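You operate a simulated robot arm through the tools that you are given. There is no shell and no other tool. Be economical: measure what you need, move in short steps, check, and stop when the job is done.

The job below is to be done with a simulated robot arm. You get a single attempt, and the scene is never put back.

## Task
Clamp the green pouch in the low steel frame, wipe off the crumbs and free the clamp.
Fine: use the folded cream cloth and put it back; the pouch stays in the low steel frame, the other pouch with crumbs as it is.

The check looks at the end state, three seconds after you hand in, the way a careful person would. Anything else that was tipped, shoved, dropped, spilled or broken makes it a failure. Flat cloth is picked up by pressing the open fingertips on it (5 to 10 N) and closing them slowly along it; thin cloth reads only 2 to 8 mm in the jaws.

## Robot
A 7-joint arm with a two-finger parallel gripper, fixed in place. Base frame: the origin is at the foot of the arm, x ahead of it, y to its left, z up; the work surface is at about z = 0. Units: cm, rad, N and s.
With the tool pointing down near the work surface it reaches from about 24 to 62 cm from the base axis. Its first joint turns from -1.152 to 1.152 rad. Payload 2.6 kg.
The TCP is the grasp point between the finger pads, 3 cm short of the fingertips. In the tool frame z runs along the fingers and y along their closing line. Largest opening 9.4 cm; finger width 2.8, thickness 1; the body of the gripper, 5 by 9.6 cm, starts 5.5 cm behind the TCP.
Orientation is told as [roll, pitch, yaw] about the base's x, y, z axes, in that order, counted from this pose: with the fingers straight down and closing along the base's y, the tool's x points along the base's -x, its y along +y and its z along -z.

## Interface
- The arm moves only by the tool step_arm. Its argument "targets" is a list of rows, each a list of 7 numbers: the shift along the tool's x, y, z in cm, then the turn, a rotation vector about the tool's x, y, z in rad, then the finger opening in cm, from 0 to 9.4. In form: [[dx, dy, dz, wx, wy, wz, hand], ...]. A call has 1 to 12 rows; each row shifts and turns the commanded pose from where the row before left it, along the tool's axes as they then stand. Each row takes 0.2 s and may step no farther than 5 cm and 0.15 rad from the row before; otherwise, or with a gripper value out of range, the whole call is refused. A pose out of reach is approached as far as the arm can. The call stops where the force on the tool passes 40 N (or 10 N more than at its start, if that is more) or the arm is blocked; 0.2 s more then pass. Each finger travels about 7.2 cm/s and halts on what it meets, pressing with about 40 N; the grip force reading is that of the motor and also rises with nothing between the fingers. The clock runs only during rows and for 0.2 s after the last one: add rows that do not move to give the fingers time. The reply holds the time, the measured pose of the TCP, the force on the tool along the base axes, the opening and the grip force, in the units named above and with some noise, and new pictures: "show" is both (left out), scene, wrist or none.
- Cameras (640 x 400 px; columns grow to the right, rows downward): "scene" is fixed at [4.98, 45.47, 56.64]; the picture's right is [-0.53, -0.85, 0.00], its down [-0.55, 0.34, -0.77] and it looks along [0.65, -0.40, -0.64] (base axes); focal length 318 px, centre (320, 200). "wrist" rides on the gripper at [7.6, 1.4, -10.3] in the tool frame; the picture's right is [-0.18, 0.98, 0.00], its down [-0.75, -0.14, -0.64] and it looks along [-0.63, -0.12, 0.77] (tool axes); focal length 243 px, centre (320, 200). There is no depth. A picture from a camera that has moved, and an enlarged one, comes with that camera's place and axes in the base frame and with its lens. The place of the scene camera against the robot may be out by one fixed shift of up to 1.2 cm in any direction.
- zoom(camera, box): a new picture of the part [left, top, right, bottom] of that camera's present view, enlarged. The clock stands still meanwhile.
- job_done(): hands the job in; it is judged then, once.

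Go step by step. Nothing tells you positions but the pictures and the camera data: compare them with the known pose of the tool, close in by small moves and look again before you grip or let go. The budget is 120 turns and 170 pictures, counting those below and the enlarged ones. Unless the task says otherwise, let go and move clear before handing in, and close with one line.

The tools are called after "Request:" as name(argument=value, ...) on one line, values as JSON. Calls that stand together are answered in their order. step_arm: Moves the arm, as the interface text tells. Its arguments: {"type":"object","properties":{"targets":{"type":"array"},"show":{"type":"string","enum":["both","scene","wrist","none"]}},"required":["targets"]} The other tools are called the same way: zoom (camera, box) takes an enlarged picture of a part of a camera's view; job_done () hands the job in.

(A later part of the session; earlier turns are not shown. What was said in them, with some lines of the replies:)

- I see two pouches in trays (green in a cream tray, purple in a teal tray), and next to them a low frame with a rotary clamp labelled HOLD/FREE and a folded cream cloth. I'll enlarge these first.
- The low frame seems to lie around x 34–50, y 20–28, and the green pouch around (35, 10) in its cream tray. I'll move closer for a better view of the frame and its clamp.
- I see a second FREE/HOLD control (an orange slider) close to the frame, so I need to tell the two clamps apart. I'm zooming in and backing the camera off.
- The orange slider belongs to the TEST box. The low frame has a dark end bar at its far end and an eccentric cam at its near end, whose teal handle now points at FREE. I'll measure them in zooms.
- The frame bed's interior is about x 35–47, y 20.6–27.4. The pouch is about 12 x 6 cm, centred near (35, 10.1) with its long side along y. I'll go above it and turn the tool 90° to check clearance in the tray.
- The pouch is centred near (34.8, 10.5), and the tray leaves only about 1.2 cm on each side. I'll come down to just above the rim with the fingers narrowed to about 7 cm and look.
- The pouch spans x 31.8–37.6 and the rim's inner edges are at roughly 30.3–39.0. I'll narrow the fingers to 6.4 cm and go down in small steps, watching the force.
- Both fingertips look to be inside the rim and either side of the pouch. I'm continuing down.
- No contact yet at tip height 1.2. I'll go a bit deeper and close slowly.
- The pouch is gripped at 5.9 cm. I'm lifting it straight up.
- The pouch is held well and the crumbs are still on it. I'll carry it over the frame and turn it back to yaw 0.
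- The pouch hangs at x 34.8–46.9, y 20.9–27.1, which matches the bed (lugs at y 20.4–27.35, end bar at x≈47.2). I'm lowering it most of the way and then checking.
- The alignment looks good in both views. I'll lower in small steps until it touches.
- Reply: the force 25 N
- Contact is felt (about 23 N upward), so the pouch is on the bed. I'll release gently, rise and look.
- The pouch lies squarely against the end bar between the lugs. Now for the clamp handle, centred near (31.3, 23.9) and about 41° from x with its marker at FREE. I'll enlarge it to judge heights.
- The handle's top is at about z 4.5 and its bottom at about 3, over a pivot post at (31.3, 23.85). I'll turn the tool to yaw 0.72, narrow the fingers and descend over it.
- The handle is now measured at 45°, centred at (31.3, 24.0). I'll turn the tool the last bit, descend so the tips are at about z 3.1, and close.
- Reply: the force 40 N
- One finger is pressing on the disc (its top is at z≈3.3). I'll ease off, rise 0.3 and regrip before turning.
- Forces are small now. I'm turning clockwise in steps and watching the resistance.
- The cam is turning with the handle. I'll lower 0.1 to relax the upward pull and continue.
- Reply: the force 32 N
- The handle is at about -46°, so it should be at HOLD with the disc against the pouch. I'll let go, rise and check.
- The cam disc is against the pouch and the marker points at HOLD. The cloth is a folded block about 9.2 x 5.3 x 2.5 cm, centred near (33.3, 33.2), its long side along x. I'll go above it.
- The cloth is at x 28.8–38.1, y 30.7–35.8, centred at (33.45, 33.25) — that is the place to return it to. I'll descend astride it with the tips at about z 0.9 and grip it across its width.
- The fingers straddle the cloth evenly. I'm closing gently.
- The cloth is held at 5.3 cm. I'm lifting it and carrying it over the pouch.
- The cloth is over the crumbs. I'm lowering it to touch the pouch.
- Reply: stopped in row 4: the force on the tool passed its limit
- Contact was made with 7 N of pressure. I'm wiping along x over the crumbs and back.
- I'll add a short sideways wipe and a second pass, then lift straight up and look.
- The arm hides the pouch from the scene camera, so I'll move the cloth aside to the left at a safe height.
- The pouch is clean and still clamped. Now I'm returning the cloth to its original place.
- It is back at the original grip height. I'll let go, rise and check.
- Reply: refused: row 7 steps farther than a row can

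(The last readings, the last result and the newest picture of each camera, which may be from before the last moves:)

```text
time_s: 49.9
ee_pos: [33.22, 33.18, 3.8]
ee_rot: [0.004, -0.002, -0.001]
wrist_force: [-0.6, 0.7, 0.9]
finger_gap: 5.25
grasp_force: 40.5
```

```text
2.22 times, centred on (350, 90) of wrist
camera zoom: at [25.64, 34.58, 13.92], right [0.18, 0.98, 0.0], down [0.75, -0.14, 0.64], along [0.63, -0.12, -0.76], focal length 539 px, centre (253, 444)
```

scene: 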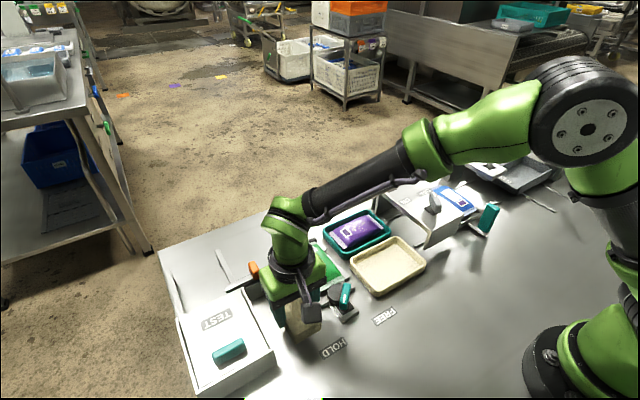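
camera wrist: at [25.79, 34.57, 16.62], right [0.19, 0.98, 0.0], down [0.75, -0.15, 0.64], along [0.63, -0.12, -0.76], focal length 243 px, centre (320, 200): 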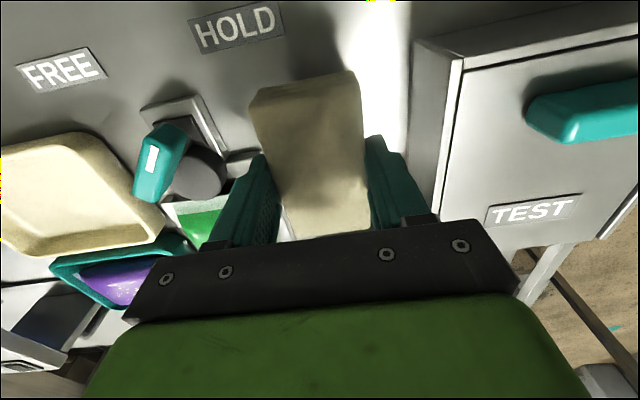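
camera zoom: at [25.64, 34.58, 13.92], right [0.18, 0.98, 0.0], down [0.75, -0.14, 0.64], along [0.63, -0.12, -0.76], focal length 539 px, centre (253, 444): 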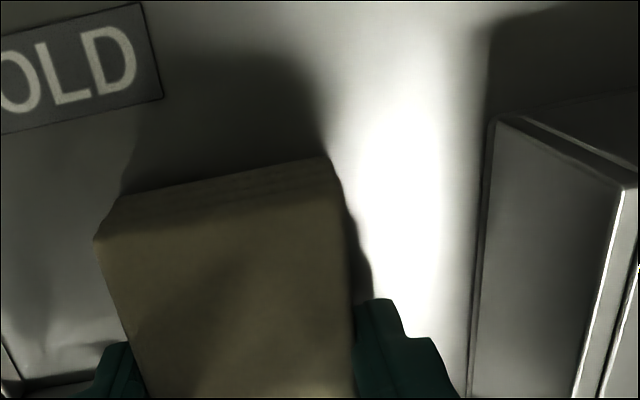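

The row was too long; I'm sending the release again with shorter steps.

Request:
step_arm(targets=[[0, 0, 0.05, 0, 0, 0, 5.2], [0, 0, 0, 0, 0, 0, 5.8], [0, 0, 0, 0, 0, 0, 6.6], [0, 0, -2, 0, 0, 0, 6.8], [0, 0, -4, 0, 0, 0, 6.8], [0, -1, -4, 0, 0, 0, 5], [0.7, -3.5, -2.5, 0, 0, 0, 4], [1, -4.2, -1, 0, 0, 0, 3.6], [0, -0.5, 0, 0, 0, 0, 3.6], [0, 0, 0, 0, 0, 0, 3.6]])

Request:
zoom(camera="scene", box=[200, 220, 400, 370])

Request:
zoom(camera="wrist", box=[230, 0, 470, 180])

```text
time_s: 52.1
ee_pos: [31.42, 23.95, 17.26]
ee_rot: [0.003, -0.003, -0.002]
wrist_force: [-0.3, -0.5, -0.1]
finger_gap: 3.59
grasp_force: 0.1
camera wrist: at [23.74, 25.25, 27.42], right [0.18, 0.98, 0.0], down [0.75, -0.14, 0.64], along [0.63, -0.12, -0.76], focal length 243 px, centre (320, 200)
```

scene: 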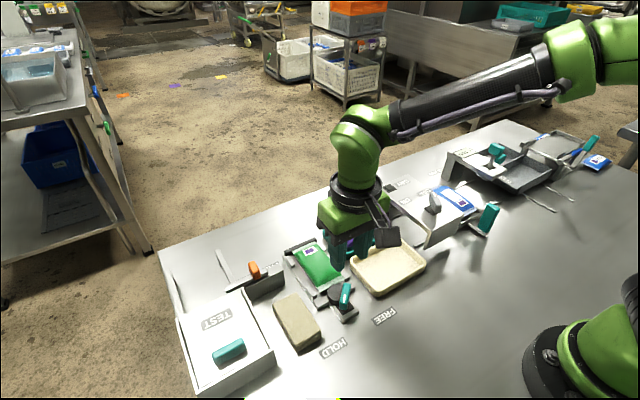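
wrist: 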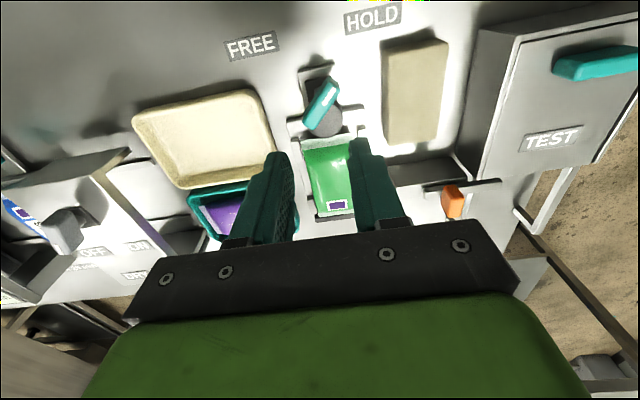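

```text
2.67 times, centred on (300, 295) of scene
camera zoom: at [4.98, 45.47, 56.64], right [-0.53, -0.85, 0.0], down [-0.55, 0.34, -0.77], along [0.65, -0.4, -0.64], focal length 849 px, centre (373, -53)
```

zoom: 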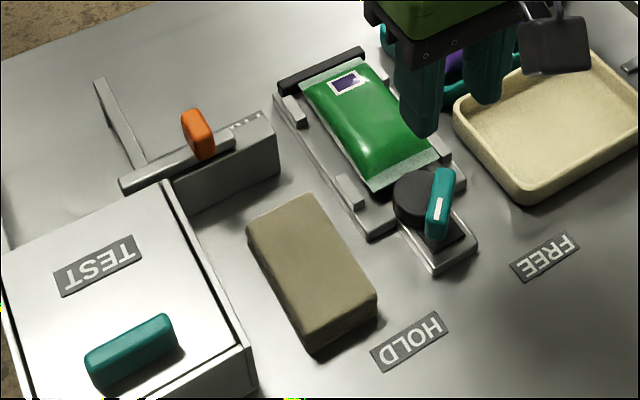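

```text
2.22 times, centred on (350, 90) of wrist
camera zoom: at [23.74, 25.25, 27.42], right [0.18, 0.98, 0.0], down [0.75, -0.14, 0.64], along [0.63, -0.12, -0.76], focal length 539 px, centre (253, 444)
```

zoom: 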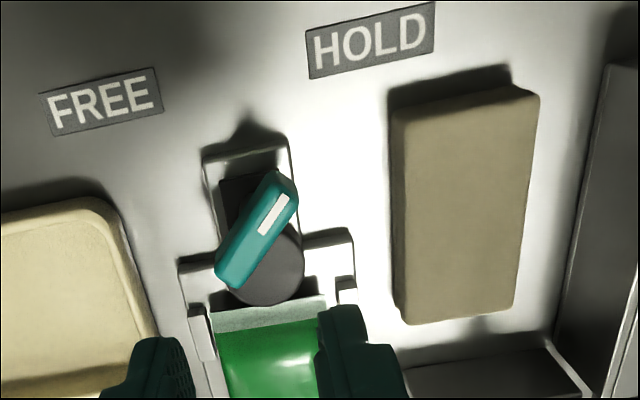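

The cloth is back exactly where it was (its corners match the first picture). Now I'm going to the handle at yaw -0.79 to free the clamp.

Request:
step_arm(targets=[[0.1, 0.03, 2, 0, 0, 0.14, 3.4], [0, 0, 2, 0, 0, 0.14, 3.4], [0, 0, 2, 0, 0, 0.14, 3.4], [0, 0, 2, 0, 0, 0.14, 3.4], [0, 0, 0.5, 0, 0, 0.14, 3.4], [0, 0, 0, 0, 0, 0.09, 3.4], [0, 0, 0, 0, 0, 0, 3.4]], show="wrist")

Request:
zoom(camera="wrist", box=[220, 60, 430, 220])

```text
time_s: 53.7
ee_pos: [31.35, 23.99, 8.78]
ee_rot: [0.006, -0.001, -0.793]
wrist_force: [-0.1, 0.2, -0.3]
finger_gap: 3.43
grasp_force: 0.0
camera wrist: at [27.05, 30.41, 18.85], right [0.83, 0.56, 0.0], down [0.43, -0.64, 0.64], along [0.36, -0.53, -0.77], focal length 243 px, centre (320, 200)
```

wrist: 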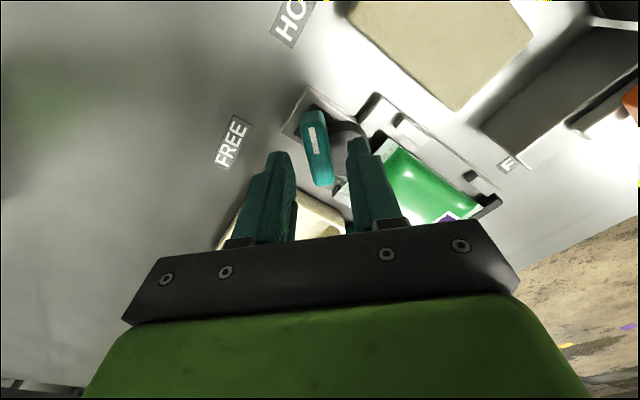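

```text
2.50 times, centred on (325, 140) of wrist
camera zoom: at [27.05, 30.41, 18.85], right [0.83, 0.56, 0.0], down [0.43, -0.64, 0.64], along [0.36, -0.53, -0.77], focal length 606 px, centre (308, 350)
```

zoom: 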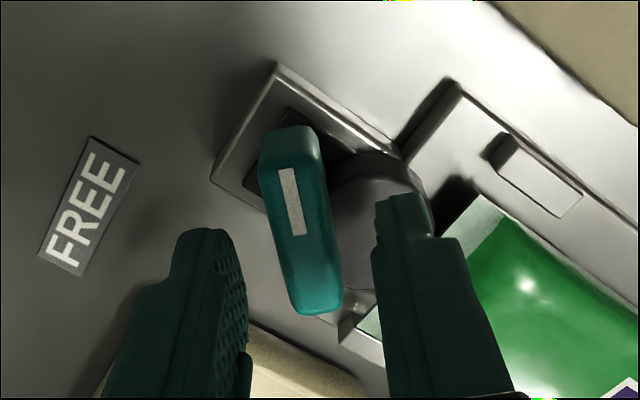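

The geometry is the same as before. I'm descending to z 6.5 and gripping the handle.

Request:
step_arm(targets=[[0, 0, 1, 0, 0, 0, 3.2], [0, 0, 1, 0, 0, 0, 3.2], [0, 0, 0.25, 0, 0, 0, 3.2], [0, 0, 0, 0, 0, 0, 2.6], [0, 0, 0, 0, 0, 0, 2.0], [0, 0, 0, 0, 0, 0, 1.4], [0, 0, 0, 0, 0, 0, 1.0], [0, 0, 0, 0, 0, 0, 1.0]], show="wrist")

```text
time_s: 55.5
ee_pos: [31.28, 23.96, 6.5]
ee_rot: [0.002, 0.0, -0.792]
wrist_force: [-9.7, -9.7, 3.9]
finger_gap: 1.46
grasp_force: 45.0
camera wrist: at [27.06, 30.32, 16.53], right [0.83, 0.56, 0.0], down [0.43, -0.64, 0.64], along [0.36, -0.53, -0.77], focal length 243 px, centre (320, 200)
```

wrist: 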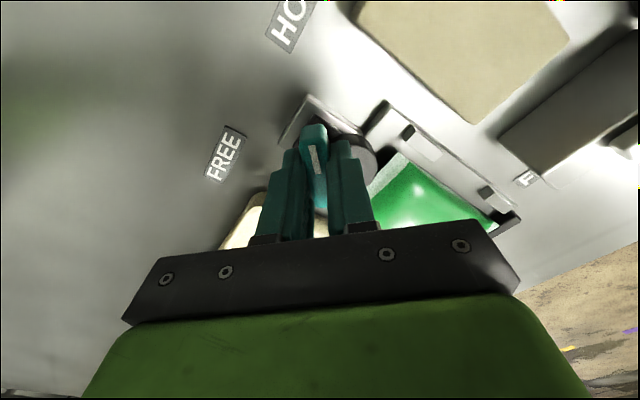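

I'm turning the handle back counter-clockwise towards FREE.

Request:
step_arm(targets=[[0, 0, 0, 0, 0, -0.1, 1.0], [0, 0, 0, 0, 0, -0.13, 1.0], [0, 0, 0, 0, 0, -0.14, 1.0], [0, 0, 0, 0, 0, -0.14, 1.0], [0, 0, 0, 0, 0, -0.14, 1.0], [0, 0, 0, 0, 0, -0.14, 1.0], [0, 0, 0, 0, 0, 0, 1.0]], show="wrist")

Request:
zoom(camera="scene", box=[270, 230, 390, 340])

```text
time_s: 57.1
ee_pos: [31.3, 24.01, 6.4]
ee_rot: [0.002, -0.002, 0.002]
wrist_force: [-1.3, -3.9, -21.4]
finger_gap: 1.47
grasp_force: 45.2
camera wrist: at [23.8, 25.38, 16.52], right [0.18, 0.98, 0.0], down [0.75, -0.14, 0.64], along [0.63, -0.12, -0.77], focal length 243 px, centre (320, 200)
```

wrist: 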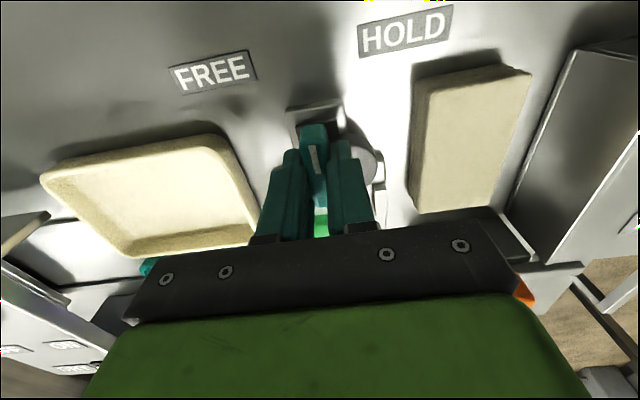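

```text
3.64 times, centred on (330, 285) of scene
camera zoom: at [4.99, 45.48, 56.64], right [-0.53, -0.85, 0.0], down [-0.55, 0.34, -0.77], along [0.65, -0.4, -0.64], focal length 1157 px, centre (284, -109)
```

zoom: 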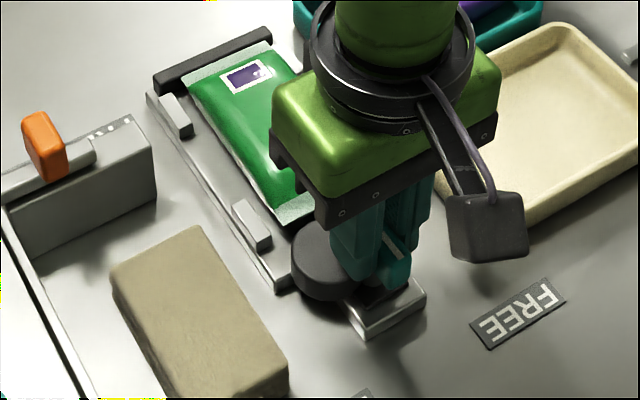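

Request:
step_arm(targets=[[0, 0, 0.12, 0, 0, -0.14, 1.0], [0, 0, 0, 0, 0, -0.14, 1.0], [0, 0, 0, 0, 0, -0.14, 1.0], [0, 0, 0, 0, 0, -0.14, 1.0], [0, 0, 0, 0, 0, -0.14, 1.0], [0, 0, 0, 0, 0, -0.1, 1.0], [0, 0, 0, 0, 0, 0, 1.0]], show="wrist")

Request:
zoom(camera="scene", box=[270, 230, 390, 340])

```text
time_s: 58.7
ee_pos: [31.31, 24.06, 6.49]
ee_rot: [0.0, -0.005, 0.799]
wrist_force: [-15.7, -8.3, 11.1]
finger_gap: 1.51
grasp_force: 44.3
camera wrist: at [25.05, 19.56, 16.5], right [-0.58, 0.82, 0.0], down [0.62, 0.44, 0.65], along [0.53, 0.37, -0.76], focal length 243 px, centre (320, 200)
```

wrist: 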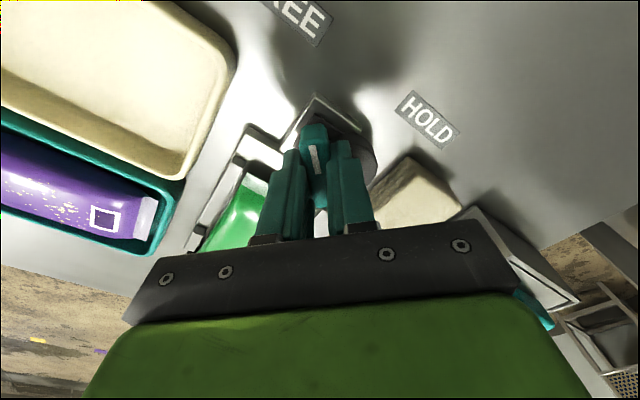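

```text
3.64 times, centred on (330, 285) of scene
camera zoom: at [4.97, 45.46, 56.65], right [-0.53, -0.85, 0.0], down [-0.55, 0.34, -0.77], along [0.65, -0.4, -0.64], focal length 1157 px, centre (284, -109)
```

zoom: 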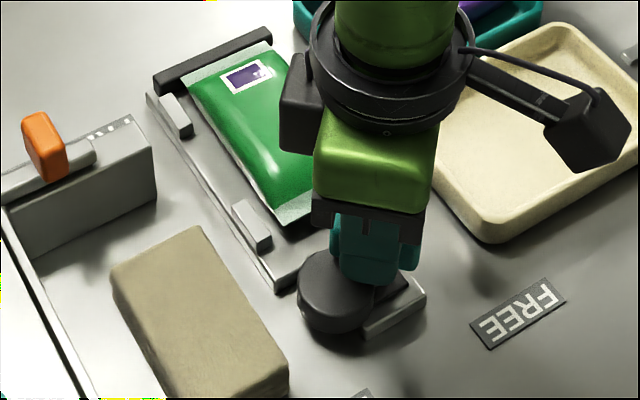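

The cam is back in the FREE position. I'm letting go, rising clear and checking everything.

Request:
step_arm(targets=[[0, 0, 0, 0, 0, 0, 1.8], [0, 0, 0, 0, 0, 0, 3.2], [0, 0, -2, 0, 0, 0, 3.6], [0, 0, -4, 0, 0, 0.15, 4], [0, 0, -4, 0, 0, 0.15, 5], [0, 0, -4, 0, 0, 0.15, 5], [0, 0, -3, 0, 0, 0.15, 5], [2, -1, -3, 0, 0, 0.15, 5], [2, -1, 0, 0, 0, 0.04, 5], [0, 0, 0, 0, 0, 0, 5]])

Request:
zoom(camera="scene", box=[200, 200, 440, 370])

Request:
zoom(camera="wrist", box=[160, 0, 470, 220])

```text
time_s: 60.9
ee_pos: [27.54, 21.42, 26.38]
ee_rot: [0.004, -0.005, 0.011]
wrist_force: [-0.4, 0.0, 0.7]
finger_gap: 4.99
grasp_force: 0.1
camera wrist: at [20.01, 22.72, 36.49], right [0.18, 0.98, 0.0], down [0.75, -0.14, 0.64], along [0.63, -0.11, -0.77], focal length 243 px, centre (320, 200)
```

scene: 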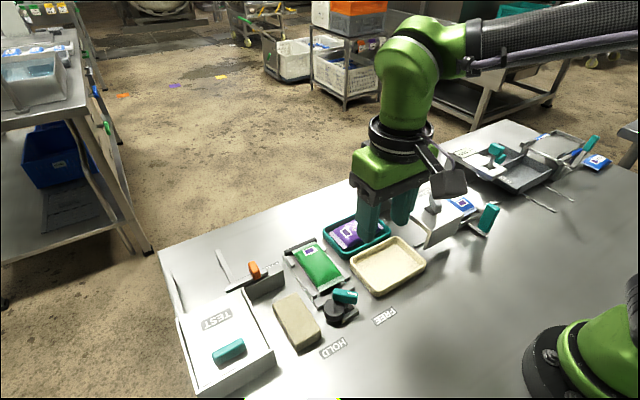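
wrist: 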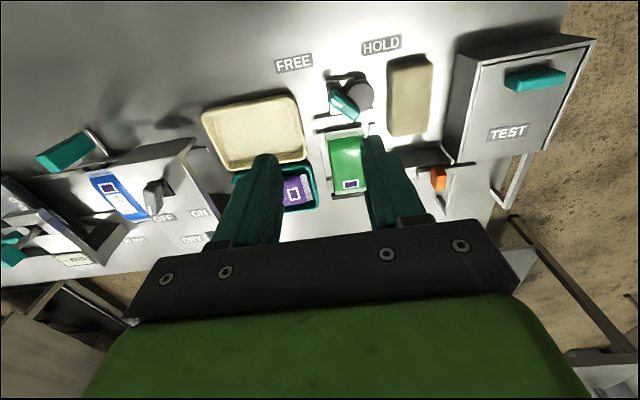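

```text
2.35 times, centred on (320, 285) of scene
camera zoom: at [4.98, 45.47, 56.64], right [-0.53, -0.85, 0.0], down [-0.55, 0.34, -0.77], along [0.65, -0.4, -0.64], focal length 749 px, centre (320, 0)
```

zoom: 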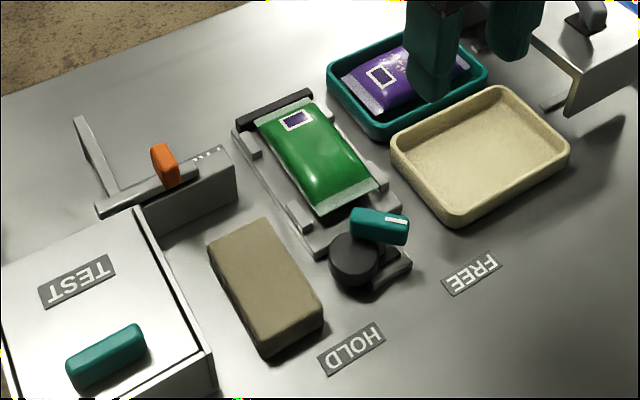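

```text
1.82 times, centred on (315, 110) of wrist
camera zoom: at [20.01, 22.72, 36.49], right [0.18, 0.98, 0.0], down [0.75, -0.14, 0.64], along [0.63, -0.11, -0.77], focal length 441 px, centre (329, 364)
```

zoom: 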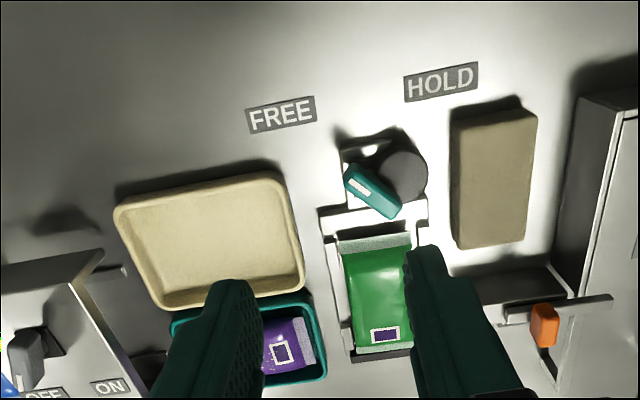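

Everything looks as intended. I'll take one last close look at the pouch for leftover crumbs.

Request:
zoom(camera="scene", box=[275, 225, 365, 330])

```text
3.81 times, centred on (320, 278) of scene
camera zoom: at [4.98, 45.47, 56.64], right [-0.53, -0.85, 0.0], down [-0.55, 0.34, -0.77], along [0.65, -0.4, -0.64], focal length 1212 px, centre (320, -95)
```

zoom: 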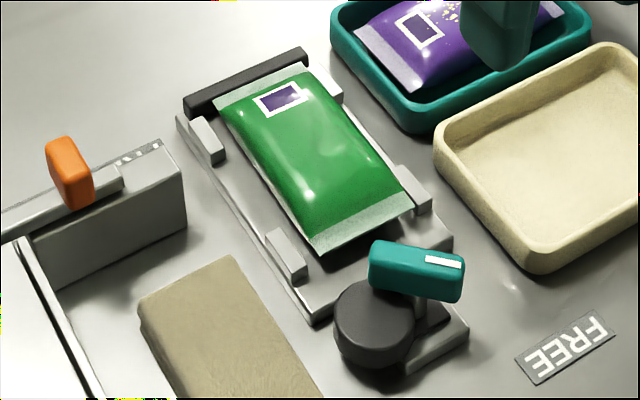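

The pouch is clean in the frame, the clamp points to FREE, the cloth is back and the arm is clear, so I'm handing in.

Request:
job_done()

```text
The job is handed in.
```

The green pouch was clamped in the low steel frame and wiped with no crumbs visible on it; the clamp is back at FREE, the cream cloth is in its original place, and the purple pouch with its crumbs was left alone.
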